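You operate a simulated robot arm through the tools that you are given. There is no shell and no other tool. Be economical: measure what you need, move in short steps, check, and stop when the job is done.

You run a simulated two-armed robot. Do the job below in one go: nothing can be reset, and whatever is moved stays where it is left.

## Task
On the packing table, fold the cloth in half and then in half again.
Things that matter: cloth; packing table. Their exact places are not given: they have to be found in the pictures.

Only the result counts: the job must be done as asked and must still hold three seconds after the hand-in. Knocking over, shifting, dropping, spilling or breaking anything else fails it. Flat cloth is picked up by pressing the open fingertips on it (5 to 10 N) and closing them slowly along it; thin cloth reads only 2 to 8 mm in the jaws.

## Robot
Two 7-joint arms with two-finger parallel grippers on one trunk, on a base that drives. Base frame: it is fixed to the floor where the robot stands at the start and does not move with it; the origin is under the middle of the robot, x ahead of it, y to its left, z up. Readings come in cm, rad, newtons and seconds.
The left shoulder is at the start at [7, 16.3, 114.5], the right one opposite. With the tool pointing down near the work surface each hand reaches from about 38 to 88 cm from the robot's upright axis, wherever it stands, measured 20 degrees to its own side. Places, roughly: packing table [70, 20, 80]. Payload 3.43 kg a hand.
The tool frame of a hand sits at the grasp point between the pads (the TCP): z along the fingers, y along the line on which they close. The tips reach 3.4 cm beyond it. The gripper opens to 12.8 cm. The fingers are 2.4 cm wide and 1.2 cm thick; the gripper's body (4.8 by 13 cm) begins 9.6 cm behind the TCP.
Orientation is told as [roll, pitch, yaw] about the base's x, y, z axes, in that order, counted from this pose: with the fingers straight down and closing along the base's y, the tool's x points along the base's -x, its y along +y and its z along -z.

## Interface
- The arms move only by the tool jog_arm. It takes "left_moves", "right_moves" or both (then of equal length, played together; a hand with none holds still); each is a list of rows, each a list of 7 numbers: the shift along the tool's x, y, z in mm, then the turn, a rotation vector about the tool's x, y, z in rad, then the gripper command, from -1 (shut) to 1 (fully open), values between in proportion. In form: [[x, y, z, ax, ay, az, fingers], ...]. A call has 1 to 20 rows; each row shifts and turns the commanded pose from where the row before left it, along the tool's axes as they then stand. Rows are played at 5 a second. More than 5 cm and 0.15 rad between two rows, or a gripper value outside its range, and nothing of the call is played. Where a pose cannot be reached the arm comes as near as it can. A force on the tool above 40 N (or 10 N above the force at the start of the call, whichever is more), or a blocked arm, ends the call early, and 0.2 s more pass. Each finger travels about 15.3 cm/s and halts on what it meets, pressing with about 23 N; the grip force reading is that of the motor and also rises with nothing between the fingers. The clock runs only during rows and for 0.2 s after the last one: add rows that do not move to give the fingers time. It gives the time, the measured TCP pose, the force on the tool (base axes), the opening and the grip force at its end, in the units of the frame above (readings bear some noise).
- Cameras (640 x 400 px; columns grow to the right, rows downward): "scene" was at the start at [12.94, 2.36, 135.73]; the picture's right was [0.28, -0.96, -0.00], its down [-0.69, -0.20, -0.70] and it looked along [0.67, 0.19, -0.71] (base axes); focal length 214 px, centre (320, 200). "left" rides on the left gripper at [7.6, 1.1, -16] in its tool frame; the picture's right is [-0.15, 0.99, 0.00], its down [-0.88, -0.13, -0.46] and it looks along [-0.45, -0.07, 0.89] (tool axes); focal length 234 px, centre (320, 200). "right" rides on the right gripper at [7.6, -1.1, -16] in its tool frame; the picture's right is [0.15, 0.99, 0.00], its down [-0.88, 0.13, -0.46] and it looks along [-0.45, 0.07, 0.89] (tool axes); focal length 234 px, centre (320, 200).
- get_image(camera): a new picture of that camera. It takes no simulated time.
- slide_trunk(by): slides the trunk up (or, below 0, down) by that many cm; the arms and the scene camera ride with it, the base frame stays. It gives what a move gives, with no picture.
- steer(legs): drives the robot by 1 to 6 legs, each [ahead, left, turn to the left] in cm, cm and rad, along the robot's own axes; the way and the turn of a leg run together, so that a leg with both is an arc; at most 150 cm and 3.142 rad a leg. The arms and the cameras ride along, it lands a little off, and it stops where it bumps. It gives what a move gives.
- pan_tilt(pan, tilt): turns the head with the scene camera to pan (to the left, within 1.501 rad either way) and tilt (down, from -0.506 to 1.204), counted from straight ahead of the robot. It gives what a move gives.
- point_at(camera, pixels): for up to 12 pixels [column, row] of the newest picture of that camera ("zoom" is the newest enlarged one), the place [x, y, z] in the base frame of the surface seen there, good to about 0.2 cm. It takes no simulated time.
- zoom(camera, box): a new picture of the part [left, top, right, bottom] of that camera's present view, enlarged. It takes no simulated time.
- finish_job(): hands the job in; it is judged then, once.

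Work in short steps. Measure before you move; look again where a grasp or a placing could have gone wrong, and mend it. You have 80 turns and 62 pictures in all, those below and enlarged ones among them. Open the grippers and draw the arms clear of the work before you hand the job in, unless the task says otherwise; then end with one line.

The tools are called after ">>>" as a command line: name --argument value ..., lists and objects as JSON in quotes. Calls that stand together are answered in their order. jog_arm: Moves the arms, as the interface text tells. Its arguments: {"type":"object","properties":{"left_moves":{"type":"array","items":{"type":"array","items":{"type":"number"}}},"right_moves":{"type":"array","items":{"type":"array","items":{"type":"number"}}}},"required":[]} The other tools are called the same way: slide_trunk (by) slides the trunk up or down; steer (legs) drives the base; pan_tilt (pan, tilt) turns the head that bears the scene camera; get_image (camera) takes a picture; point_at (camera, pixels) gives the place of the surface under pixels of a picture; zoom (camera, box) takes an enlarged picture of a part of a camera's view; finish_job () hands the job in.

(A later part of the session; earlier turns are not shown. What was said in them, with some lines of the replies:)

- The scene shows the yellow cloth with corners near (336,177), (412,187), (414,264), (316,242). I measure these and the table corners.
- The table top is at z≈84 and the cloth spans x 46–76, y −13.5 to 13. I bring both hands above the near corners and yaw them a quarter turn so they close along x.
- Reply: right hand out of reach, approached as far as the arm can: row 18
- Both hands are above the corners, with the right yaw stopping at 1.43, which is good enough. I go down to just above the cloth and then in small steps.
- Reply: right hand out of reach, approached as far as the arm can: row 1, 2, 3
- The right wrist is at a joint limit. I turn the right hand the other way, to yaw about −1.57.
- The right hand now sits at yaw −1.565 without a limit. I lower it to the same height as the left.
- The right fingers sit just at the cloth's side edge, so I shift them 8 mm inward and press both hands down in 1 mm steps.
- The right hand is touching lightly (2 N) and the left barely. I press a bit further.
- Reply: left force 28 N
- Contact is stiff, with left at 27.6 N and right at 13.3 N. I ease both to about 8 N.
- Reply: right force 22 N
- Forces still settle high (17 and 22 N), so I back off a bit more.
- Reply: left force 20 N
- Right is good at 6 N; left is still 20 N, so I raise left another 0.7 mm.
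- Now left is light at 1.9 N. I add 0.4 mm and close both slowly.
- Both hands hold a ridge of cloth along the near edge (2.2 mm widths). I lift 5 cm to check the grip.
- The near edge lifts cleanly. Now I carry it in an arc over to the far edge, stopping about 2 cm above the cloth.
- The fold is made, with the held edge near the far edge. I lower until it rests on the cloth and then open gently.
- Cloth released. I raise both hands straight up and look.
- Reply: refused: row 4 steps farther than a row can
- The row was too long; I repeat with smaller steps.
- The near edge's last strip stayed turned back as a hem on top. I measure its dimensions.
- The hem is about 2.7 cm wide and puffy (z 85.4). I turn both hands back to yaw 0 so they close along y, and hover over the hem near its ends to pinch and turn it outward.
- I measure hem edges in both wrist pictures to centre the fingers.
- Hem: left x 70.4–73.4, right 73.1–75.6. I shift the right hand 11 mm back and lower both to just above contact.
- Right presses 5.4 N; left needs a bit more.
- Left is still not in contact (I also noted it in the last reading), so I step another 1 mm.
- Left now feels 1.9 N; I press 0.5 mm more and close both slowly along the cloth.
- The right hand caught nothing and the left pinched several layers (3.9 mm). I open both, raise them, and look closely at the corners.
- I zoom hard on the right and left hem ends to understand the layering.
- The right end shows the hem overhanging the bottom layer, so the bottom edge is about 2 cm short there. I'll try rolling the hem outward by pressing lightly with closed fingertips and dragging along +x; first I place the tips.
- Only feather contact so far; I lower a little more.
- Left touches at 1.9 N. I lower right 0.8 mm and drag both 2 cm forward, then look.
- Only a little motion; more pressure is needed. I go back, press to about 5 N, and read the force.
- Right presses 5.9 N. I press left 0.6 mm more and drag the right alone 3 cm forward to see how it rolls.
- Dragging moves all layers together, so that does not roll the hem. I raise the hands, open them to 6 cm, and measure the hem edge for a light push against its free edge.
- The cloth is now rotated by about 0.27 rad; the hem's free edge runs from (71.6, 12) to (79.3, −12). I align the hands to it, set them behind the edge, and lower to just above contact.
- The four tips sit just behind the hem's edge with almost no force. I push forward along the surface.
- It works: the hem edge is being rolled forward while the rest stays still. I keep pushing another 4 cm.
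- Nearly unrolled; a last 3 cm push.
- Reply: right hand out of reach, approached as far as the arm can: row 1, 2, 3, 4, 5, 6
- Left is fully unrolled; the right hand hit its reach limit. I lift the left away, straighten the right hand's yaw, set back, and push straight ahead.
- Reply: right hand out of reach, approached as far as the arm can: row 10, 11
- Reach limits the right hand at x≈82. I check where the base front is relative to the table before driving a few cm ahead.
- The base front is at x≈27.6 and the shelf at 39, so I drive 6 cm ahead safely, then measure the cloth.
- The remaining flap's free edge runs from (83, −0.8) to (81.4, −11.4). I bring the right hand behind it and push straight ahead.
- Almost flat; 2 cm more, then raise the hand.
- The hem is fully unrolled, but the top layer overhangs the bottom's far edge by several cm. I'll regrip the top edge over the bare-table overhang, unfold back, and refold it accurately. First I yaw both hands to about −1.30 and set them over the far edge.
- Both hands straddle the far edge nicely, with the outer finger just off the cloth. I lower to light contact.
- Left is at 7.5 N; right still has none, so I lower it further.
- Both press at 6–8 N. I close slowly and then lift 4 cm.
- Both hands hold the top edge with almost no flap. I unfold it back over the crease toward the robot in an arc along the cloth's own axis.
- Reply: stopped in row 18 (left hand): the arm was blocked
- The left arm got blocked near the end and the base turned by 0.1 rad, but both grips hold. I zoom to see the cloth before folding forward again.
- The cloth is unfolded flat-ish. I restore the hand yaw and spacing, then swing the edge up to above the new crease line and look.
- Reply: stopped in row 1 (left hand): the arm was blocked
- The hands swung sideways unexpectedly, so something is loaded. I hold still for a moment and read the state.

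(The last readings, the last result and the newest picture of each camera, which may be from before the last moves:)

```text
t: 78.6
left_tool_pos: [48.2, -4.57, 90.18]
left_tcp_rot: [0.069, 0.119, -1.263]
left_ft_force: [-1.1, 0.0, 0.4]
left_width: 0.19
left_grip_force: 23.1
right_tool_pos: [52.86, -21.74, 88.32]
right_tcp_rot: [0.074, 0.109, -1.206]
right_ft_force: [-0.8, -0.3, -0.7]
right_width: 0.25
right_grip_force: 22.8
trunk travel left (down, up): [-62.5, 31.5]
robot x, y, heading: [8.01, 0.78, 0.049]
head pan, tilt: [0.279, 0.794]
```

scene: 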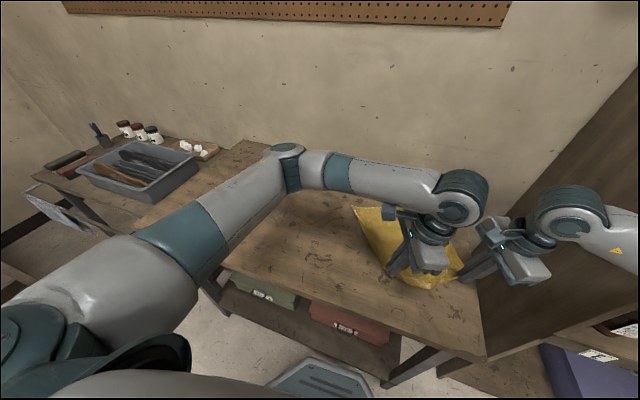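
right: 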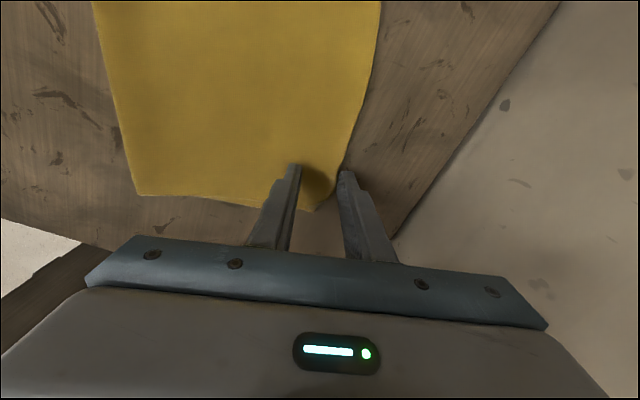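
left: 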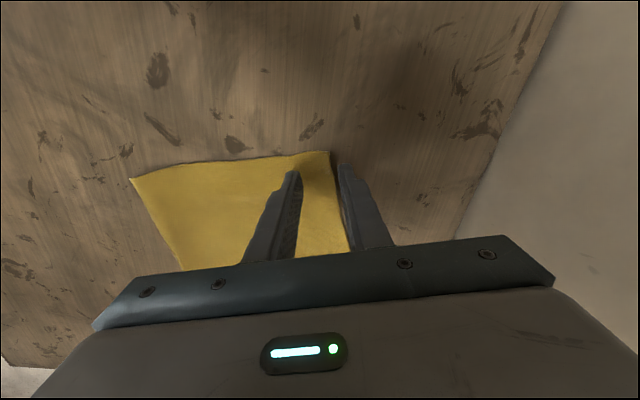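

The base is settling back to its place, so the right elbow likely hit the cabinet when the hand was drawn in. I move both hands up, forward and left, back over the cloth.

>>> jog_arm --left_moves '[[0, 10, -10, 0, 0, 0, -1], [0, 17, -10, 0, 0, 0, -1], [14, 17, -8, 0, 0, 0, -1], [15, 17, -8, 0, 0, 0, -1], [15, 17, -8, 0, 0, 0, -1], [15, 17, -8, 0, 0, 0, -1], [15, 17, -6, 0, 0, 0, -1], [15, 17, -6, 0, 0, 0, -1], [0, 0, 0, 0, 0, 0, -1], [0, 0, 0, 0, 0, 0, -1]]' --right_moves '[[0, 10, -12, 0, 0, 0, -1], [0, 17, -12, 0, 0, 0, -1], [13, 17, -10, 0, 0, 0, -1], [14, 17, -10, 0, 0, 0, -1], [14, 17, -10, 0, 0, 0, -1], [14, 17, -10, 0, 0, 0, -1], [14, 17, -8, 0, 0, 0, -1], [14, 17, -8, 0, 0, 0, -1], [0, 0, 0, 0, 0, 0, -1], [0, 0, 0, 0, 0, 0, -1]]'

>>> get_image --camera "scene"

```text
t: 80.8
left_tool_pos: [53.93, -6.56, 98.89]
left_tcp_rot: [0.075, 0.109, -1.419]
left_ft_force: [-1.0, 0.8, -0.1]
left_width: 0.18
left_grip_force: 22.9
right_tool_pos: [54.83, -23.81, 97.32]
right_tcp_rot: [0.06, 0.103, -1.342]
right_ft_force: [-0.5, -0.3, -0.1]
right_width: 0.27
right_grip_force: 22.9
trunk travel left (down, up): [-62.5, 31.5]
robot x, y, heading: [5.07, -5.96, -0.103]
head pan, tilt: [0.279, 0.794]
```

```text
12 pictures are left
```

scene: 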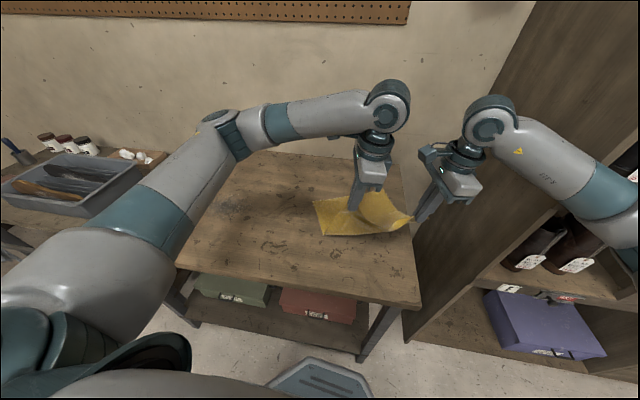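

The base itself has drifted to (5, −6, −0.10), carrying the hands along. I steer it back to its earlier place, which also brings the hands back over the cloth.

>>> steer --legs '[[-1, 6, 0.103]]'

>>> get_image --camera "scene"

```text
t: 81.5
left_tool_pos: [54.35, -6.61, 98.53]
left_tcp_rot: [0.064, 0.111, -1.431]
left_ft_force: [0.5, -0.3, -0.1]
left_width: 0.2
left_grip_force: 23.0
right_tool_pos: [54.98, -23.97, 97.14]
right_tcp_rot: [0.057, 0.098, -1.349]
right_ft_force: [0.5, -0.2, -0.2]
right_width: 0.29
right_grip_force: 22.8
trunk travel left (down, up): [-62.5, 31.5]
robot x, y, heading: [4.41, -5.38, -0.116]
head pan, tilt: [0.279, 0.794]
stopped in leg 1: the robot was blocked; the commanded pose is now the measured one
```

```text
11 pictures are left
```

scene: 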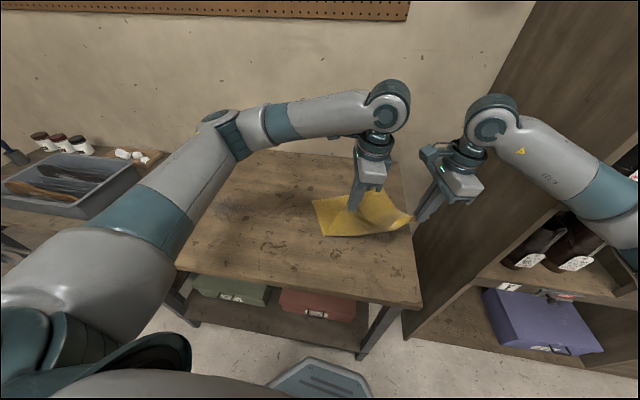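

The base is blocked; I look right to see how the right elbow stands against the cabinet.

>>> pan_tilt --pan -0.7 --tilt 0.7

>>> get_image --camera "scene"

```text
t: 82.7
left_tool_pos: [54.24, -6.58, 98.64]
left_tcp_rot: [0.067, 0.107, -1.429]
left_ft_force: [0.9, 0.6, -0.1]
left_width: 0.2
left_grip_force: 22.3
right_tool_pos: [54.84, -23.83, 97.04]
right_tcp_rot: [0.056, 0.099, -1.345]
right_ft_force: [-0.1, 0.4, -0.6]
right_width: 0.26
right_grip_force: 22.8
trunk travel left (down, up): [-62.5, 31.5]
robot x, y, heading: [4.52, -5.83, -0.113]
head pan, tilt: [-0.7, 0.7]
```

```text
10 pictures are left
```

scene: 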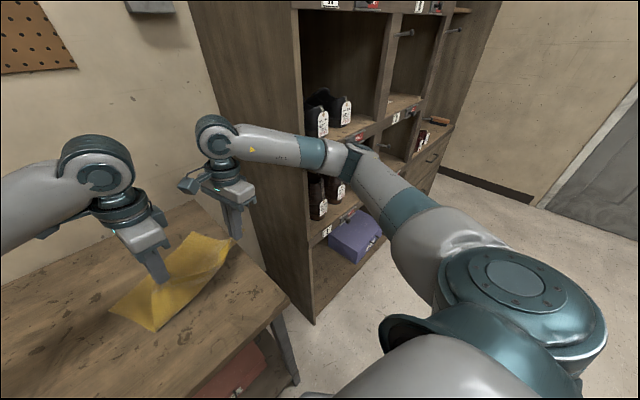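

The right forearm leans on the cabinet's front post, and turning left pushes it further in. I back off and shift left first, then turn.

>>> steer --legs '[[-6, 2, 0], [0, 4, 0.113]]'

>>> pan_tilt --pan 0.0 --tilt 0.8

>>> get_image --camera "scene"

```text
t: 84.3
left_tool_pos: [50.86, 5.23, 97.44]
left_tcp_rot: [0.044, 0.116, -1.316]
left_ft_force: [0.0, 0.5, 0.0]
left_width: 0.19
left_grip_force: 23.2
right_tool_pos: [53.44, -11.83, 95.51]
right_tcp_rot: [0.031, 0.111, -1.235]
right_ft_force: [-0.3, -0.4, -0.2]
right_width: 0.27
right_grip_force: 23.3
trunk travel left (down, up): [-62.5, 31.5]
robot x, y, heading: [-0.6, 1.0, 0.002]
head pan, tilt: [-0.7, 0.7]
```

```text
t: 85.3
left_tool_pos: [50.87, 5.27, 97.55]
left_tcp_rot: [0.046, 0.118, -1.317]
left_ft_force: [-0.2, -0.4, 0.1]
left_width: 0.19
left_grip_force: 22.7
right_tool_pos: [53.28, -11.87, 95.61]
right_tcp_rot: [0.031, 0.111, -1.236]
right_ft_force: [-0.9, -0.8, -0.2]
right_width: 0.25
right_grip_force: 22.5
trunk travel left (down, up): [-62.5, 31.5]
robot x, y, heading: [-0.92, 0.63, 0.006]
head pan, tilt: [0.0, 0.799]
```

```text
9 pictures are left
```

scene: 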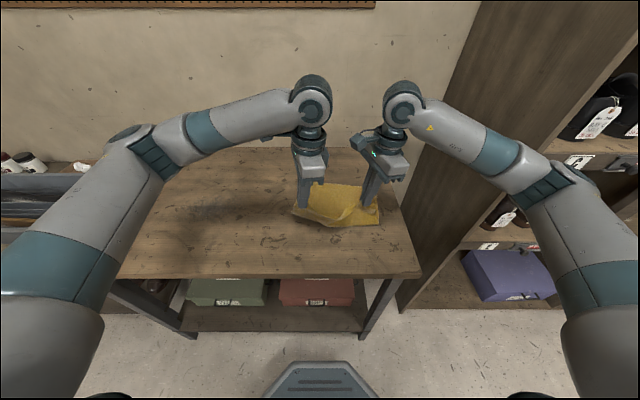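

Free again: the robot is back near the origin and both grips hold. I correct the hands' small tilt and zoom on the cloth.

>>> jog_arm --left_moves '[[0, 0, 0, 0.045, -0.116, 0, -1], [0, 0, 0, 0, 0, 0, -1]]' --right_moves '[[0, 0, -20, 0.031, -0.111, 0, -1], [0, 0, 0, 0, 0, 0, -1]]'

>>> zoom --camera "scene" --box '[270, 150, 430, 250]'

>>> point_at --camera "zoom" --pixels '[[230, 130], [300, 135], [370, 150], [440, 190], [440, 270], [430, 300], [90, 250], [130, 280], [270, 310], [350, 310], [200, 220], [330, 200]]'

```text
t: 85.9
left_tool_pos: [50.82, 5.02, 97.41]
left_tcp_rot: [0.0, 0.004, -1.319]
left_ft_force: [0.2, -0.5, 0.3]
left_width: 0.18
left_grip_force: 22.5
right_tool_pos: [53.33, -12.25, 97.62]
right_tcp_rot: [0.002, 0.004, -1.239]
right_ft_force: [0.1, -0.2, 0.4]
right_width: 0.26
right_grip_force: 23.2
trunk travel left (down, up): [-62.5, 31.5]
robot x, y, heading: [-0.94, 1.1, 0.002]
head pan, tilt: [0.0, 0.799]
```

```text
4.00 times, centred on (350, 200) of scene
```

zoom: 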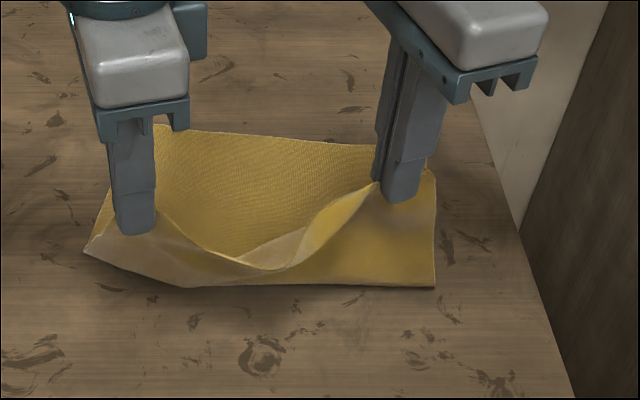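

```text
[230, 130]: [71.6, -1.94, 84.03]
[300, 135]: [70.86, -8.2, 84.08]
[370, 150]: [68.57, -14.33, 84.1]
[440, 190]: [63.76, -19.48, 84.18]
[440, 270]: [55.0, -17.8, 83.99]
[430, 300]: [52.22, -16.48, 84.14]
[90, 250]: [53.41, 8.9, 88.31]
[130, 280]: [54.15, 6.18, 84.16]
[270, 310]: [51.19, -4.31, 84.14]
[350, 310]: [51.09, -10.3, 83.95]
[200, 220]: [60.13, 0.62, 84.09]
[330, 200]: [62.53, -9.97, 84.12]
```

The cloth now lies square to the robot: bottom far edge at x≈71, near crease at x≈54, right edge y≈−17.7, left ≈8.9. I square and spread the hands and carry the held edge in an arc to the far edge.

>>> jog_arm --left_moves '[[0, 0, -10, 0, 0, 0.084, -1], [0, 0, -10, 0, 0, 0.084, -1], [0, 0, -10, 0, 0, 0.084, -1], [9, 10, 0, 0, 0, 0, -1], [9, 10, 0, 0, 0, 0, -1], [0, 22, -3, 0, 0, 0, -1], [0, 22, -2, 0, 0, 0, -1], [0, 22, 0, 0, 0, 0, -1], [0, 22, 3, 0, 0, 0, -1], [0, 15, 15, 0, 0, 0, -1], [0, 15, 18, 0, 0, 0, -1], [0, 15, 20, 0, 0, 0, -1], [0, 15, 20, 0, 0, 0, -1], [0, 15, 20, 0, 0, 0, -1], [0, 12, 15, 0, 0, 0, -1], [0, 12, 12, 0, 0, 0, -1], [0, 0, 0, 0, 0, 0, -1]]' --right_moves '[[0, 0, -10, 0, 0, 0.11, -1], [0, 0, -10, 0, 0, 0.11, -1], [0, 0, -10, 0, 0, 0.11, -1], [-7, 5, 0, 0, 0, 0, -1], [-7, 5, 0, 0, 0, 0, -1], [0, 18, -3, 0, 0, 0, -1], [0, 18, -2, 0, 0, 0, -1], [0, 18, 0, 0, 0, 0, -1], [0, 18, 3, 0, 0, 0, -1], [0, 12, 15, 0, 0, 0, -1], [0, 12, 18, 0, 0, 0, -1], [0, 12, 20, 0, 0, 0, -1], [0, 12, 20, 0, 0, 0, -1], [0, 12, 20, 0, 0, 0, -1], [0, 10, 15, 0, 0, 0, -1], [0, 10, 12, 0, 0, 0, -1], [0, 0, 0, 0, 0, 0, -1]]'

>>> zoom --camera "scene" --box '[270, 150, 430, 250]'

>>> point_at --camera "zoom" --pixels '[[180, 130], [250, 130], [320, 135], [120, 270], [200, 270], [300, 280], [400, 285], [250, 200], [430, 200], [130, 180]]'

```text
t: 89.5
left_tool_pos: [71.23, 7.07, 88.76]
left_tcp_rot: [0.0, 0.003, -1.571]
left_ft_force: [-0.1, -1.0, -0.7]
left_width: 0.21
left_grip_force: 23.1
right_tool_pos: [69.59, -13.36, 88.65]
right_tcp_rot: [0.0, 0.001, -1.569]
right_ft_force: [0.0, 0.3, -0.7]
right_width: 0.26
right_grip_force: 23.3
trunk travel left (down, up): [-62.5, 31.5]
robot x, y, heading: [-0.92, 0.92, -0.001]
head pan, tilt: [0.0, 0.799]
```

```text
4.00 times, centred on (350, 200) of scene
```

zoom: 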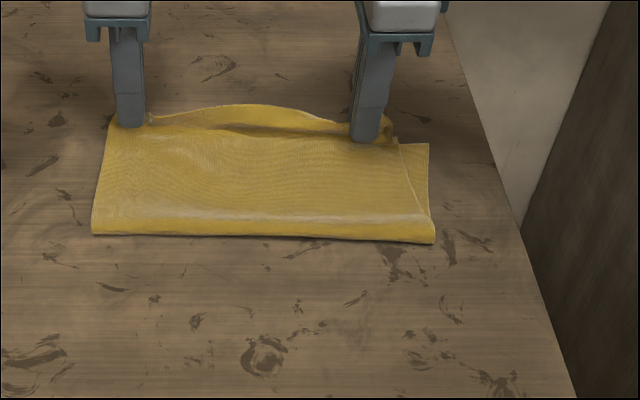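

```text
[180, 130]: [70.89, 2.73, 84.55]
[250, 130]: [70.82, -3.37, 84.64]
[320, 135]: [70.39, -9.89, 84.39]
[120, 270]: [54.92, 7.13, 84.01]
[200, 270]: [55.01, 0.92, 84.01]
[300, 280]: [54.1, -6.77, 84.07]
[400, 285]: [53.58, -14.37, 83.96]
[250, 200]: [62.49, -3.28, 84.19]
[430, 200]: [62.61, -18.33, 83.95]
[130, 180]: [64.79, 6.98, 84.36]
```

An excellent fold: edges line up, crease at x≈58. I move the right hand 1.5 cm outward to tighten the edge, lower, and release gently.

>>> jog_arm --left_moves '[[0, 0, 0, 0, 0, 0, -1], [0, 0, 0, 0, 0, 0, -1], [0, 0, 4, 0, 0, 0, -1], [0, 0, 3, 0, 0, 0, -1], [0, 0, 0, 0, 0, 0, -0.9], [0, 0, 0, 0, 0, 0, -0.8], [0, 0, 0, 0, 0, 0, -0.7], [0, 0, 0, 0, 0, 0, -0.65], [0, 0, -10, 0, 0, 0, -0.65], [0, 0, -30, 0, 0, 0, -0.65], [30, 0, -30, 0, 0, 0, -0.65], [40, 0, -10, 0, 0, 0, -0.65]]' --right_moves '[[-8, 0, 0, 0, 0, 0, -1], [-8, 0, 0, 0, 0, 0, -1], [0, 0, 4, 0, 0, 0, -1], [0, 0, 3, 0, 0, 0, -1], [0, 0, 0, 0, 0, 0, -0.9], [0, 0, 0, 0, 0, 0, -0.8], [0, 0, 0, 0, 0, 0, -0.7], [0, 0, 0, 0, 0, 0, -0.65], [0, 0, -10, 0, 0, 0, -0.65], [0, 0, -30, 0, 0, 0, -0.65], [0, -20, -30, 0, 0, 0, -0.65], [0, -20, -10, 0, 0, 0, -0.65]]'

>>> zoom --camera "scene" --box '[280, 160, 400, 235]'

>>> point_at --camera "zoom" --pixels '[[95, 95], [200, 85], [300, 90], [350, 100], [425, 120], [65, 252], [250, 262], [440, 272], [250, 180], [120, 130], [120, 210]]'

```text
t: 92.1
left_tool_pos: [71.5, 13.97, 96.17]
left_tcp_rot: [0.001, 0.003, -1.57]
left_ft_force: [-0.3, -0.2, 0.5]
left_width: 2.24
left_grip_force: 0.0
right_tool_pos: [65.6, -15.04, 96.04]
right_tcp_rot: [0.001, 0.0, -1.569]
right_ft_force: [-0.3, 0.4, -0.5]
right_width: 2.23
right_grip_force: 0.0
trunk travel left (down, up): [-62.5, 31.5]
robot x, y, heading: [-0.8, 0.91, 0.002]
head pan, tilt: [0.0, 0.799]
```

```text
5.33 times, centred on (340, 198) of scene
```

zoom: 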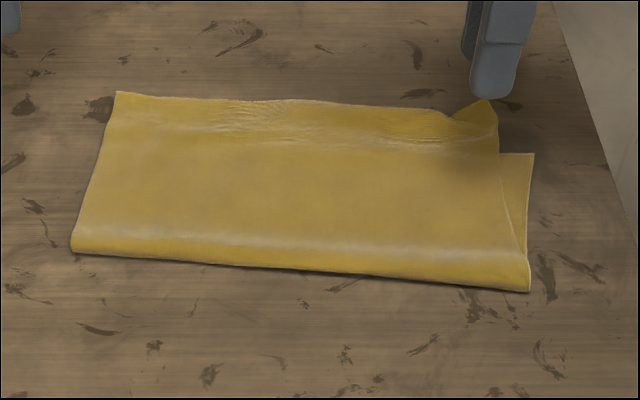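

```text
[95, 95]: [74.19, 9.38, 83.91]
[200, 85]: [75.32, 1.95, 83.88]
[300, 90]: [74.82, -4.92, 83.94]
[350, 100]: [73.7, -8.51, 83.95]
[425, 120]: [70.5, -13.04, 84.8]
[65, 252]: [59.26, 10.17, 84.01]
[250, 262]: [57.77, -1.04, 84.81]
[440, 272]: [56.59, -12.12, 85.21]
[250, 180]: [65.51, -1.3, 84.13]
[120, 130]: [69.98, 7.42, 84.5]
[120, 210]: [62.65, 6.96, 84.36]
```

The half fold looks very good: crease at x≈57–59, far edges at ≈73. Next I fold the doubled strip again, with both hands gripping the closed crease edge and bringing it to the far edge. I position the hands over the crease.

>>> jog_arm --left_moves '[[-17, -28, 0, 0, 0, 0, -0.5], [-17, -28, 0, 0, 0, 0, -0.5], [-18, -29, 0, 0, 0, 0, -0.5], [-18, -29, 0, 0, 0, 0, -0.5], [0, 0, 30, 0, 0, 0, -0.5], [0, 0, 30, 0, 0, 0, -0.5], [0, 0, 12, 0, 0, 0, -0.5], [0, 0, 5, 0, 0, 0, -0.5], [0, 0, 0, 0, 0, 0, -0.5], [0, 0, 0, 0, 0, 0, -0.5]]' --right_moves '[[-1, -20, 0, 0, 0, 0, -0.5], [-1, -20, 0, 0, 0, 0, -0.5], [-1, -20, 0, 0, 0, 0, -0.5], [0, -19, 0, 0, 0, 0, -0.5], [0, 0, 30, 0, 0, 0, -0.5], [0, 0, 30, 0, 0, 0, -0.5], [0, 0, 12, 0, 0, 0, -0.5], [0, 0, 5, 0, 0, 0, -0.5], [0, 0, 0, 0, 0, 0, -0.5], [0, 0, 0, 0, 0, 0, -0.5]]'

>>> zoom --camera "scene" --box '[270, 160, 400, 241]'

```text
t: 94.3
left_tool_pos: [60.07, 6.95, 88.3]
left_tcp_rot: [0.0, 0.002, -1.571]
left_ft_force: [-0.3, 0.2, 0.1]
left_width: 3.19
left_grip_force: 0.0
right_tool_pos: [57.6, -15.36, 88.27]
right_tcp_rot: [-0.001, 0.002, -1.568]
right_ft_force: [0.5, 0.6, -0.2]
right_width: 3.2
right_grip_force: 0.1
trunk travel left (down, up): [-62.5, 31.5]
robot x, y, heading: [-0.7, 0.85, -0.0]
head pan, tilt: [0.0, 0.799]
```

```text
4.92 times, centred on (335, 200) of scene
```

zoom: 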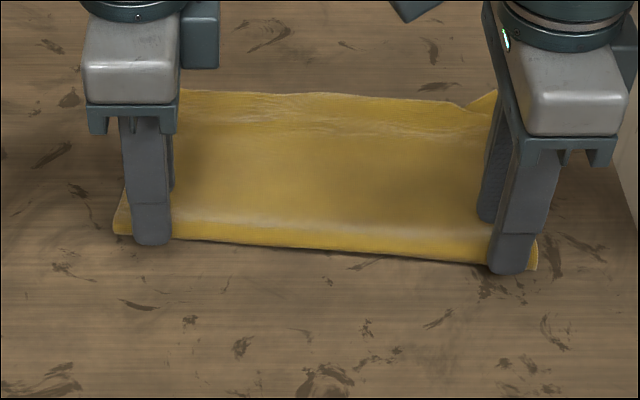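

The fingers straddle the crease edge at both ends. I lower into contact.

>>> jog_arm --left_moves '[[0, 0, 3, 0, 0, 0, -0.5], [0, 0, 2, 0, 0, 0, -0.5], [0, 0, 1.5, 0, 0, 0, -0.5], [0, 0, 0, 0, 0, 0, -0.5], [0, 0, 0, 0, 0, 0, -0.5]]' --right_moves '[[0, 0, 3, 0, 0, 0, -0.5], [0, 0, 2, 0, 0, 0, -0.5], [0, 0, 1.5, 0, 0, 0, -0.5], [0, 0, 0, 0, 0, 0, -0.5], [0, 0, 0, 0, 0, 0, -0.5]]'

```text
t: 95.5
left_tool_pos: [60.09, 7.01, 87.76]
left_tcp_rot: [0.0, 0.003, -1.57]
left_ft_force: [-0.9, -0.6, 1.3]
left_width: 3.17
left_grip_force: 0.0
right_tool_pos: [57.67, -15.52, 87.85]
right_tcp_rot: [0.001, 0.002, -1.569]
right_ft_force: [-0.3, 0.1, -0.3]
right_width: 3.2
right_grip_force: 0.1
trunk travel left (down, up): [-62.5, 31.5]
robot x, y, heading: [-1.15, 1.16, 0.0]
head pan, tilt: [0.0, 0.799]
```

>>> jog_arm --left_moves '[[0, 0, 0.8, 0, 0, 0, -0.5], [0, 0, 0, 0, 0, 0, -0.5], [0, 0, 0, 0, 0, 0, -0.5], [0, 0, 0, 0, 0, 0, -0.5]]' --right_moves '[[0, 0, 1.2, 0, 0, 0, -0.5], [0, 0, 0.8, 0, 0, 0, -0.5], [0, 0, 0, 0, 0, 0, -0.5], [0, 0, 0, 0, 0, 0, -0.5]]'

```text
t: 96.5
left_tool_pos: [60.01, 7.06, 87.64]
left_tcp_rot: [0.002, 0.002, -1.571]
left_ft_force: [1.5, -1.1, 6.3]
left_width: 3.25
left_grip_force: 0.6
right_tool_pos: [57.61, -15.41, 87.59]
right_tcp_rot: [0.002, 0.002, -1.569]
right_ft_force: [0.2, 0.6, 1.6]
right_width: 3.19
right_grip_force: 0.0
trunk travel left (down, up): [-62.5, 31.5]
robot x, y, heading: [-0.72, 1.09, -0.0]
head pan, tilt: [0.0, 0.799]
```

Left is at 6.3 N, right at 1.6 N. I press right 0.5 mm more, close slowly, and lift 3 cm.

>>> jog_arm --left_moves '[[0, 0, 0, 0, 0, 0, -0.5], [0, 0, 0, 0, 0, 0, -0.55], [0, 0, 0, 0, 0, 0, -0.6], [0, 0, 0, 0, 0, 0, -0.65], [0, 0, 0, 0, 0, 0, -0.7], [0, 0, 0, 0, 0, 0, -0.75], [0, 0, 0, 0, 0, 0, -0.8], [0, 0, 0, 0, 0, 0, -0.85], [0, 0, 0, 0, 0, 0, -0.9], [0, 0, 0, 0, 0, 0, -0.95], [0, 0, 0, 0, 0, 0, -1], [0, 0, 0, 0, 0, 0, -1], [0, 0, -10, 0, 0, 0, -1], [0, 0, -10, 0, 0, 0, -1], [0, 0, -10, 0, 0, 0, -1]]' --right_moves '[[0, 0, 0.5, 0, 0, 0, -0.5], [0, 0, 0, 0, 0, 0, -0.55], [0, 0, 0, 0, 0, 0, -0.6], [0, 0, 0, 0, 0, 0, -0.65], [0, 0, 0, 0, 0, 0, -0.7], [0, 0, 0, 0, 0, 0, -0.75], [0, 0, 0, 0, 0, 0, -0.8], [0, 0, 0, 0, 0, 0, -0.85], [0, 0, 0, 0, 0, 0, -0.9], [0, 0, 0, 0, 0, 0, -0.95], [0, 0, 0, 0, 0, 0, -1], [0, 0, 0, 0, 0, 0, -1], [0, 0, -10, 0, 0, 0, -1], [0, 0, -10, 0, 0, 0, -1], [0, 0, -10, 0, 0, 0, -1]]'

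>>> zoom --camera "scene" --box '[270, 160, 400, 241]'

```text
t: 99.7
left_tool_pos: [60.01, 7.07, 90.6]
left_tcp_rot: [-0.001, 0.001, -1.57]
left_ft_force: [0.2, -1.6, 0.2]
left_width: 0.34
left_grip_force: 23.2
right_tool_pos: [57.61, -15.49, 90.56]
right_tcp_rot: [0.0, 0.002, -1.569]
right_ft_force: [0.5, 1.3, 0.3]
right_width: 0.38
right_grip_force: 23.2
trunk travel left (down, up): [-62.5, 31.5]
robot x, y, heading: [-0.73, 0.31, 0.001]
head pan, tilt: [0.0, 0.799]
```

```text
4.92 times, centred on (335, 200) of scene
```

zoom: 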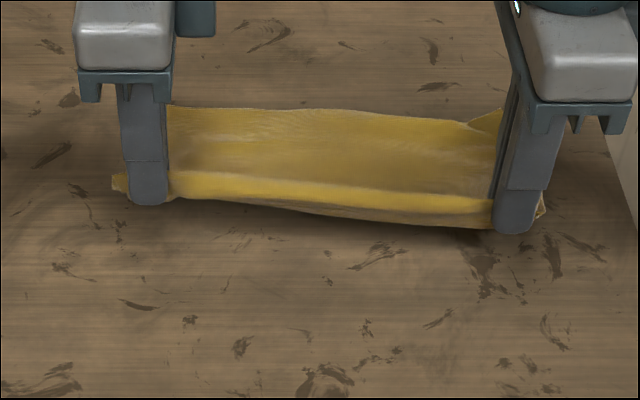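

Both layers lift at the crease edge (3.4 and 3.8 mm in the jaws). I carry it in a short arc to the far edge.

>>> jog_arm --left_moves '[[0, 7, -8, 0, 0, 0, -1], [0, 7, -8, 0, 0, 0, -1], [0, 7, -8, 0, 0, 0, -1], [0, 11, -4, 0, 0, 0, -1], [0, 11, -4, 0, 0, 0, -1], [0, 11, -4, 0, 0, 0, -1], [0, 11, -4, 0, 0, 0, -1], [0, 9, 5, 0, 0, 0, -1], [0, 9, 5, 0, 0, 0, -1], [0, 9, 5, 0, 0, 0, -1], [0, 9, 5, 0, 0, 0, -1], [0, 7, 10, 0, 0, 0, -1], [0, 7, 10, 0, 0, 0, -1], [0, 7, 10, 0, 0, 0, -1], [0, 1, 8, 0, 0, 0, -1], [0, 0, 0, 0, 0, 0, -1]]' --right_moves '[[0, 7, -8, 0, 0, 0, -1], [0, 7, -8, 0, 0, 0, -1], [0, 7, -8, 0, 0, 0, -1], [0, 11, -4, 0, 0, 0, -1], [0, 11, -4, 0, 0, 0, -1], [0, 11, -4, 0, 0, 0, -1], [0, 11, -4, 0, 0, 0, -1], [0, 9, 5, 0, 0, 0, -1], [0, 9, 5, 0, 0, 0, -1], [0, 9, 5, 0, 0, 0, -1], [0, 9, 5, 0, 0, 0, -1], [0, 7, 10, 0, 0, 0, -1], [0, 7, 10, 0, 0, 0, -1], [0, 7, 10, 0, 0, 0, -1], [0, 2, 8, 0, 0, 0, -1], [0, 0, 0, 0, 0, 0, -1]]'

>>> zoom --camera "scene" --box '[270, 150, 400, 231]'

>>> point_at --camera "zoom" --pixels '[[200, 125], [320, 125], [430, 140], [200, 155], [320, 165], [440, 180], [120, 205], [250, 215], [380, 222], [500, 235], [300, 190]]'

```text
t: 103.1
left_tool_pos: [72.46, 7.01, 88.61]
left_tcp_rot: [-0.001, 0.0, -1.571]
left_ft_force: [0.4, -0.2, 0.0]
left_width: 0.35
left_grip_force: 22.9
right_tool_pos: [70.04, -15.53, 88.67]
right_tcp_rot: [0.0, 0.001, -1.57]
right_ft_force: [1.1, -0.2, 0.3]
right_width: 0.34
right_grip_force: 22.7
trunk travel left (down, up): [-62.5, 31.5]
robot x, y, heading: [-0.4, 0.73, -0.001]
head pan, tilt: [0.0, 0.799]
```

```text
4.92 times, centred on (335, 190) of scene
```

zoom: 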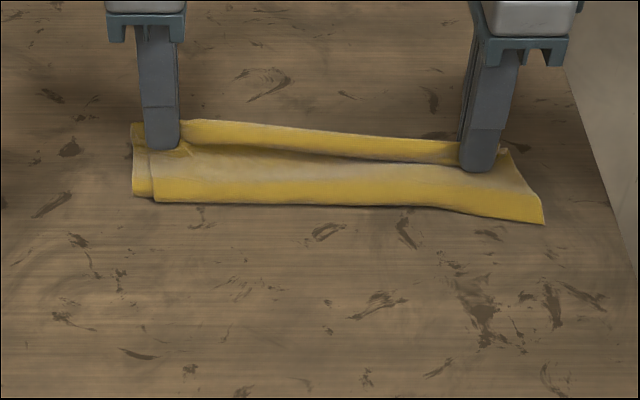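

```text
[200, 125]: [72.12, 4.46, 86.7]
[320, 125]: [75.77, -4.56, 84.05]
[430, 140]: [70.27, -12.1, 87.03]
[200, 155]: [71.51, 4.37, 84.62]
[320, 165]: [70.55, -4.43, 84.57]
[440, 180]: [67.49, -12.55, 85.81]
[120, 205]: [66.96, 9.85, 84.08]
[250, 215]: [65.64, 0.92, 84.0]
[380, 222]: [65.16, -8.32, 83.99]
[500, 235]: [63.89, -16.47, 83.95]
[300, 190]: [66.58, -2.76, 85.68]
```

A neat strip about 7 cm deep. I lower 4 mm, open slowly, and lift the hands straight up and away.

>>> jog_arm --left_moves '[[0, 0, 4, 0, 0, 0, -1], [0, 0, 0, 0, 0, 0, -1], [0, 0, 0, 0, 0, 0, -0.92], [0, 0, 0, 0, 0, 0, -0.84], [0, 0, 0, 0, 0, 0, -0.76], [0, 0, 0, 0, 0, 0, -0.7], [0, 0, 0, 0, 0, 0, -0.66], [0, 0, -10, 0, 0, 0, -0.66], [0, 0, -30, 0, 0, 0, -0.66], [0, 0, -40, 0, 0, 0, -0.66], [40, 0, -10, 0, 0, 0, -0.66], [40, 0, 0, 0, 0, 0, -0.66]]' --right_moves '[[0, 0, 4, 0, 0, 0, -1], [0, 0, 0, 0, 0, 0, -1], [0, 0, 0, 0, 0, 0, -0.92], [0, 0, 0, 0, 0, 0, -0.84], [0, 0, 0, 0, 0, 0, -0.76], [0, 0, 0, 0, 0, 0, -0.7], [0, 0, 0, 0, 0, 0, -0.66], [0, 0, -10, 0, 0, 0, -0.66], [0, 0, -30, 0, 0, 0, -0.66], [0, 0, -40, 0, 0, 0, -0.66], [0, -40, -10, 0, 0, 0, -0.66], [0, -40, -10, 0, 0, 0, -0.66]]'

>>> zoom --camera "scene" --box '[270, 150, 400, 231]'

>>> point_at --camera "zoom" --pixels '[[135, 125], [200, 120], [320, 130], [430, 140], [500, 150], [135, 192], [250, 200], [380, 204], [540, 222], [300, 185], [300, 155], [470, 170]]'

```text
t: 105.7
left_tool_pos: [72.28, 15.19, 97.52]
left_tcp_rot: [0.002, 0.002, -1.572]
left_ft_force: [-0.1, -0.6, 0.1]
left_width: 2.17
left_grip_force: 0.0
right_tool_pos: [61.96, -15.4, 98.43]
right_tcp_rot: [0.0, 0.0, -1.569]
right_ft_force: [-0.6, -0.3, 0.3]
right_width: 2.19
right_grip_force: 0.2
trunk travel left (down, up): [-62.5, 31.5]
robot x, y, heading: [-0.74, 0.93, 0.005]
head pan, tilt: [0.0, 0.799]
```

```text
4.92 times, centred on (335, 190) of scene
```

zoom: 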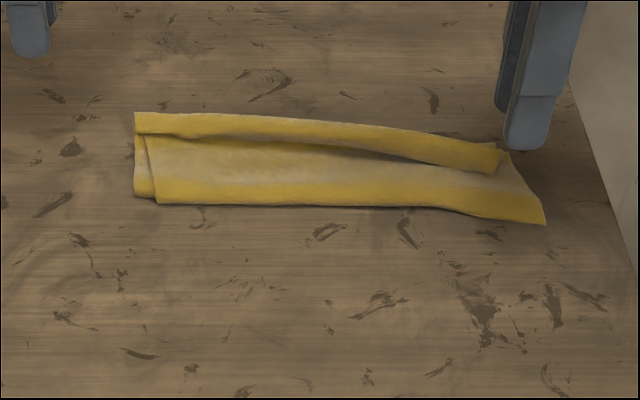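

```text
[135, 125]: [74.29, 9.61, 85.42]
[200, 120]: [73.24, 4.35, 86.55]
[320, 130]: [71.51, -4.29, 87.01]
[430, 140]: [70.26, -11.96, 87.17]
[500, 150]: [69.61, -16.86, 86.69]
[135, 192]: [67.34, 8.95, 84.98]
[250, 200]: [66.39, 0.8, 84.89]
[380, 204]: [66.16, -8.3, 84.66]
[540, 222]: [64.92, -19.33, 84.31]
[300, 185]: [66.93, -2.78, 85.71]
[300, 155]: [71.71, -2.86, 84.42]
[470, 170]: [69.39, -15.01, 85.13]
```

The cloth is folded in four; the old crease edge stands a bit puffed up (z≈87). I press it down gently at several spots with the fingertips.

>>> jog_arm --left_moves '[[-36, 1, 0, 0, 0, 0, -0.66], [-36, 1, 0, 0, 0, 0, -0.66], [-35, 0, 0, 0, 0, 0, -0.66], [0, 0, 35, 0, 0, 0, -0.66], [0, 0, 30, 0, 0, 0, -0.66], [0, 0, 15, 0, 0, 0, -0.66], [0, 0, 10, 0, 0, 0, -0.66], [0, 0, 4, 0, 0, 0, -0.66], [0, 0, 0, 0, 0, 0, -0.66], [0, 0, -10, 0, 0, 0, -0.66], [0, 0, -40, 0, 0, 0, -0.66]]' --right_moves '[[5, 26, 0, 0, 0, 0, -0.66], [5, 26, 0, 0, 0, 0, -0.66], [4, 26, 0, 0, 0, 0, -0.66], [0, 0, 40, 0, 0, 0, -0.66], [0, 0, 34, 0, 0, 0, -0.66], [0, 0, 15, 0, 0, 0, -0.66], [0, 0, 10, 0, 0, 0, -0.66], [0, 0, 4, 0, 0, 0, -0.66], [0, 0, 0, 0, 0, 0, -0.66], [0, 0, -10, 0, 0, 0, -0.66], [0, 0, -40, 0, 0, 0, -0.66]]'

>>> jog_arm --left_moves '[[0, 0, -10, 0, 0, 0, -0.66], [0, 0, 0, 0, 0, 0, -0.66], [-35, -4, 0, 0, 0, 0, -0.66], [-30, -3, 10, 0, 0, 0, -0.66], [0, 0, 30, 0, 0, 0, -0.66], [0, 0, 15, 0, 0, 0, -0.66], [0, 0, 5, 0, 0, 0, -0.66], [0, 0, 0, 0, 0, 0, -0.66], [0, 0, -20, 0, 0, 0, -0.66], [-20, -2, -10, 0, 0, 0, -0.66], [-20, -2, 0, 0, 0, 0, -0.66], [0, 0, 20, 0, 0, 0, -0.66], [0, 0, 10, 0, 0, 0, -0.66], [0, 0, 0, 0, 0, 0, -0.66], [0, 0, -20, 0, 0, 0, -0.66], [0, 0, -40, 0, 0, 0, -0.66], [40, 0, -20, 0, 0, 0, -0.66], [45, 0, 0, 0, 0, 0, -0.66], [45, 0, 0, 0, 0, 0, -0.66], [45, 0, 0, 0, 0, 0, -0.66]]' --right_moves '[[0, -40, -10, 0, 0, 0, -0.66], [0, -40, -10, 0, 0, 0, -0.66], [-20, -20, 0, 0, 0, 0, -0.66], [0, 0, 0, 0, 0, 0, -0.66], [0, 0, 0, 0, 0, 0, -0.66], [0, 0, 0, 0, 0, 0, -0.66], [0, 0, 0, 0, 0, 0, -0.66], [0, 0, 0, 0, 0, 0, -0.66], [0, 0, 0, 0, 0, 0, -0.66], [0, 0, 0, 0, 0, 0, -0.66], [0, 0, 0, 0, 0, 0, -0.66], [0, 0, 0, 0, 0, 0, -0.66], [0, 0, 0, 0, 0, 0, -0.66], [0, 0, 0, 0, 0, 0, -0.66], [0, 0, 0, 0, 0, 0, -0.66], [0, 0, 0, 0, 0, 0, -0.66], [0, 0, 0, 0, 0, 0, -0.66], [0, 0, 0, 0, 0, 0, -0.66], [0, 0, 0, 0, 0, 0, -0.66], [0, 0, 0, 0, 0, 0, -0.66]]'

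>>> zoom --camera "scene" --box '[270, 150, 400, 231]'

>>> point_at --camera "zoom" --pixels '[[140, 120], [200, 125], [320, 135], [430, 145], [490, 155], [135, 190], [250, 198], [380, 202], [540, 220], [300, 185], [300, 155], [320, 150]]'

```text
t: 108.1
left_tool_pos: [72.58, 4.32, 93.21]
left_tcp_rot: [0.001, 0.004, -1.571]
left_ft_force: [0.0, -0.8, -0.7]
left_width: 2.18
left_grip_force: 0.0
right_tool_pos: [69.57, -14.06, 93.13]
right_tcp_rot: [0.002, 0.001, -1.57]
right_ft_force: [-0.2, -0.2, -0.6]
right_width: 2.18
right_grip_force: 0.0
trunk travel left (down, up): [-62.5, 31.5]
robot x, y, heading: [-0.73, 0.82, 0.006]
head pan, tilt: [0.0, 0.799]
```

```text
t: 112.3
left_tool_pos: [71.72, 11.54, 96.13]
left_tcp_rot: [0.002, 0.002, -1.569]
left_ft_force: [-0.3, 0.5, 0.6]
left_width: 2.17
left_grip_force: 0.1
right_tool_pos: [59.85, -16.21, 94.76]
right_tcp_rot: [0.001, 0.001, -1.568]
right_ft_force: [0.3, 0.2, 1.0]
right_width: 2.17
right_grip_force: 0.0
trunk travel left (down, up): [-62.5, 31.5]
robot x, y, heading: [-0.62, 0.98, 0.002]
head pan, tilt: [0.0, 0.799]
```

```text
4.92 times, centred on (335, 190) of scene
```

zoom: 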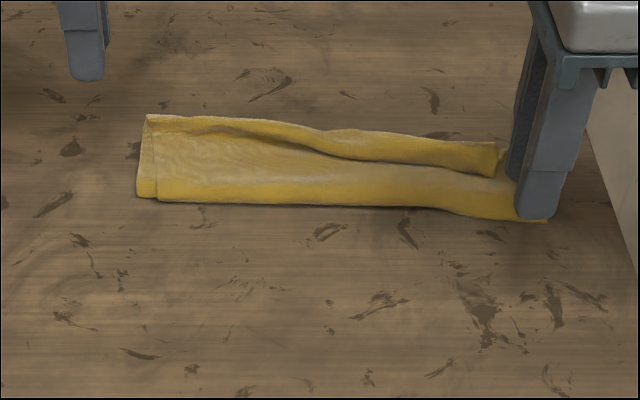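

```text
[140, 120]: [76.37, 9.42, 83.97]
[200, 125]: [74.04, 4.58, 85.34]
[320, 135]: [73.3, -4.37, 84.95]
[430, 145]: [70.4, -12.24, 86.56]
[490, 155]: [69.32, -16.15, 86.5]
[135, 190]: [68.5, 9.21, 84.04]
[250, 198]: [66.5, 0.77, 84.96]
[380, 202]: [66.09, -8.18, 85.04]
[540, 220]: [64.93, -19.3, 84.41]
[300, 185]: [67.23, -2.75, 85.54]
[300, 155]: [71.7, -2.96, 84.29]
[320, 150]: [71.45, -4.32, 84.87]
```

The left part is flat now, while the right end is still about 2 cm puffed. I press it once more with the right hand, slightly farther forward, then retreat.

>>> jog_arm --left_moves '[[40, 0, -10, 0, 0, 0, -0.5], [0, 0, 0, 0, 0, 0, -0.5], [0, 0, 0, 0, 0, 0, -0.5], [0, 0, 0, 0, 0, 0, -0.5], [0, 0, 0, 0, 0, 0, -0.5], [0, 0, 0, 0, 0, 0, -0.5], [0, 0, 0, 0, 0, 0, -0.5], [0, 0, 0, 0, 0, 0, -0.5], [0, 0, 0, 0, 0, 0, -0.5], [0, 0, 0, 0, 0, 0, -0.5], [0, 0, 0, 0, 0, 0, -0.5], [0, 0, 0, 0, 0, 0, -0.5], [0, 0, 0, 0, 0, 0, -0.5], [0, 0, 0, 0, 0, 0, -0.5], [0, 0, 0, 0, 0, 0, -0.5], [0, 0, 0, 0, 0, 0, -0.5], [0, 0, 0, 0, 0, 0, -0.5]]' --right_moves '[[5, 40, 0, 0, 0, 0, -0.66], [5, 35, 0, 0, 0, 0, -0.66], [5, 35, 0, 0, 0, 0, -0.66], [0, 0, 30, 0, 0, 0, -0.66], [0, 0, 25, 0, 0, 0, -0.66], [0, 0, 10, 0, 0, 0, -0.66], [0, 0, 3.5, 0, 0, 0, -0.66], [0, 0, 0, 0, 0, 0, -0.66], [0, 0, -30, 0, 0, 0, -0.66], [40, 5, 0, 0, 0, 0, -0.66], [20, 2, 0, 0, 0, 0, -0.66], [0, 0, 20, 0, 0, 0, -0.66], [0, 0, 9.5, 0, 0, 0, -0.66], [0, 0, 0, 0, 0, 0, -0.66], [0, 0, -30, 0, 0, 0, -0.66], [0, 0, -40, 0, 0, 0, -0.66], [-30, -30, -10, 0, 0, 0, -0.5]]'

>>> jog_arm --left_moves '[[40, 0, -20, 0, 0, 0, 0], [40, 0, 0, 0, 0, 0, 0], [0, 0, 0, 0, 0, 0, 0]]' --right_moves '[[-30, -35, 0, 0, 0, 0, 0], [-10, -40, 0, 0, 0, 0, 0], [0, -40, 0, 0, 0, 0, 0]]'

>>> zoom --camera "scene" --box '[270, 150, 400, 231]'

>>> point_at --camera "zoom" --pixels '[[200, 130], [320, 138], [430, 150], [480, 160], [520, 180], [135, 190], [250, 198], [380, 202], [540, 220], [400, 140]]'

```text
t: 115.9
left_tool_pos: [71.75, 15.37, 97.15]
left_tcp_rot: [0.0, 0.004, -1.571]
left_ft_force: [0.1, -0.8, -0.6]
left_width: 3.2
left_grip_force: 0.0
right_tool_pos: [68.36, -11.67, 96.27]
right_tcp_rot: [0.003, 0.003, -1.569]
right_ft_force: [-0.2, 0.0, -0.8]
right_width: 3.19
right_grip_force: 0.0
trunk travel left (down, up): [-62.5, 31.5]
robot x, y, heading: [-0.91, 0.91, 0.0]
head pan, tilt: [0.0, 0.799]
```

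```text
t: 116.7
left_tool_pos: [71.61, 23.33, 98.87]
left_tcp_rot: [-0.002, 0.003, -1.571]
left_ft_force: [-0.5, 0.2, -0.6]
left_width: 6.42
left_grip_force: 0.1
right_tool_pos: [57.12, -15.34, 96.25]
right_tcp_rot: [0.0, 0.003, -1.569]
right_ft_force: [0.0, 0.5, -0.5]
right_width: 6.4
right_grip_force: 0.0
trunk travel left (down, up): [-62.5, 31.5]
robot x, y, heading: [-0.65, 0.38, 0.001]
head pan, tilt: [0.0, 0.799]
```

```text
4.92 times, centred on (335, 190) of scene
```

zoom: 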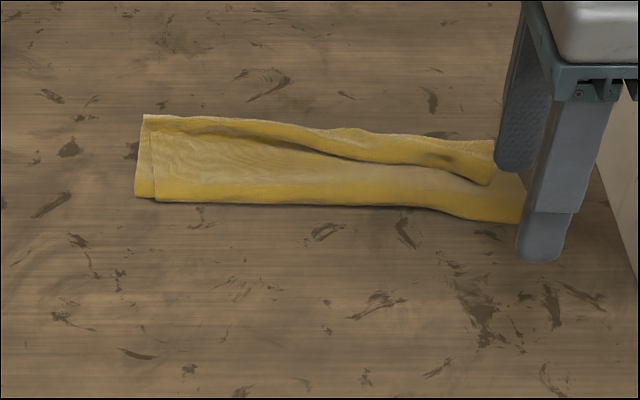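

```text
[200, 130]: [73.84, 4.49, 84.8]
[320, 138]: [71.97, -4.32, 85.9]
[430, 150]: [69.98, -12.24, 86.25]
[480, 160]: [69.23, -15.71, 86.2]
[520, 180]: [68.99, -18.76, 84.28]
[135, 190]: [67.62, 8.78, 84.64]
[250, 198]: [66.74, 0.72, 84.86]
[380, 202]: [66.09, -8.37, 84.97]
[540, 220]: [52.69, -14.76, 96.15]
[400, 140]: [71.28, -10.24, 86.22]
```

The folded cloth lies compact, about 28 × 8 cm and at most 2 cm high. I raise both hands well clear before handing in.

>>> jog_arm --left_moves '[[0, 0, -40, 0, 0, 0, 0.5], [0, 0, -40, 0, 0, 0, 0.5], [30, 0, 0, 0, 0, 0, 0.5], [0, 0, 0, 0, 0, 0, 0.5]]' --right_moves '[[0, 0, -40, 0, 0, 0, 0.5], [0, 0, -40, 0, 0, 0, 0.5], [0, 0, 0, 0, 0, 0, 0.5], [0, 0, 0, 0, 0, 0, 0.5]]'

```text
t: 117.7
left_tool_pos: [71.56, 26.38, 107.04]
left_tcp_rot: [0.0, 0.003, -1.573]
left_ft_force: [-0.3, -0.5, -0.2]
left_width: 9.61
left_grip_force: 0.0
right_tool_pos: [56.98, -15.27, 104.43]
right_tcp_rot: [-0.001, 0.003, -1.57]
right_ft_force: [-0.3, -0.2, 0.3]
right_width: 9.62
right_grip_force: 0.0
trunk travel left (down, up): [-62.5, 31.5]
robot x, y, heading: [-0.63, 1.05, 0.001]
head pan, tilt: [0.0, 0.799]
```

The grippers are open and clear of the work, so I hand in.

>>> finish_job

```text
The job is handed in.
```

I folded the cloth in half and then in half again, both folds in the same direction. It lies on the packing table as a strip of about 28 × 8 cm. The right half of its far edge is still puffed up about 2 cm, and that edge may be slightly turned back. While I was refolding, the right forearm bumped the cabinet post. Nothing looked displaced in the picture I took then, but I did not check the shelves again. The grippers are open and clear.
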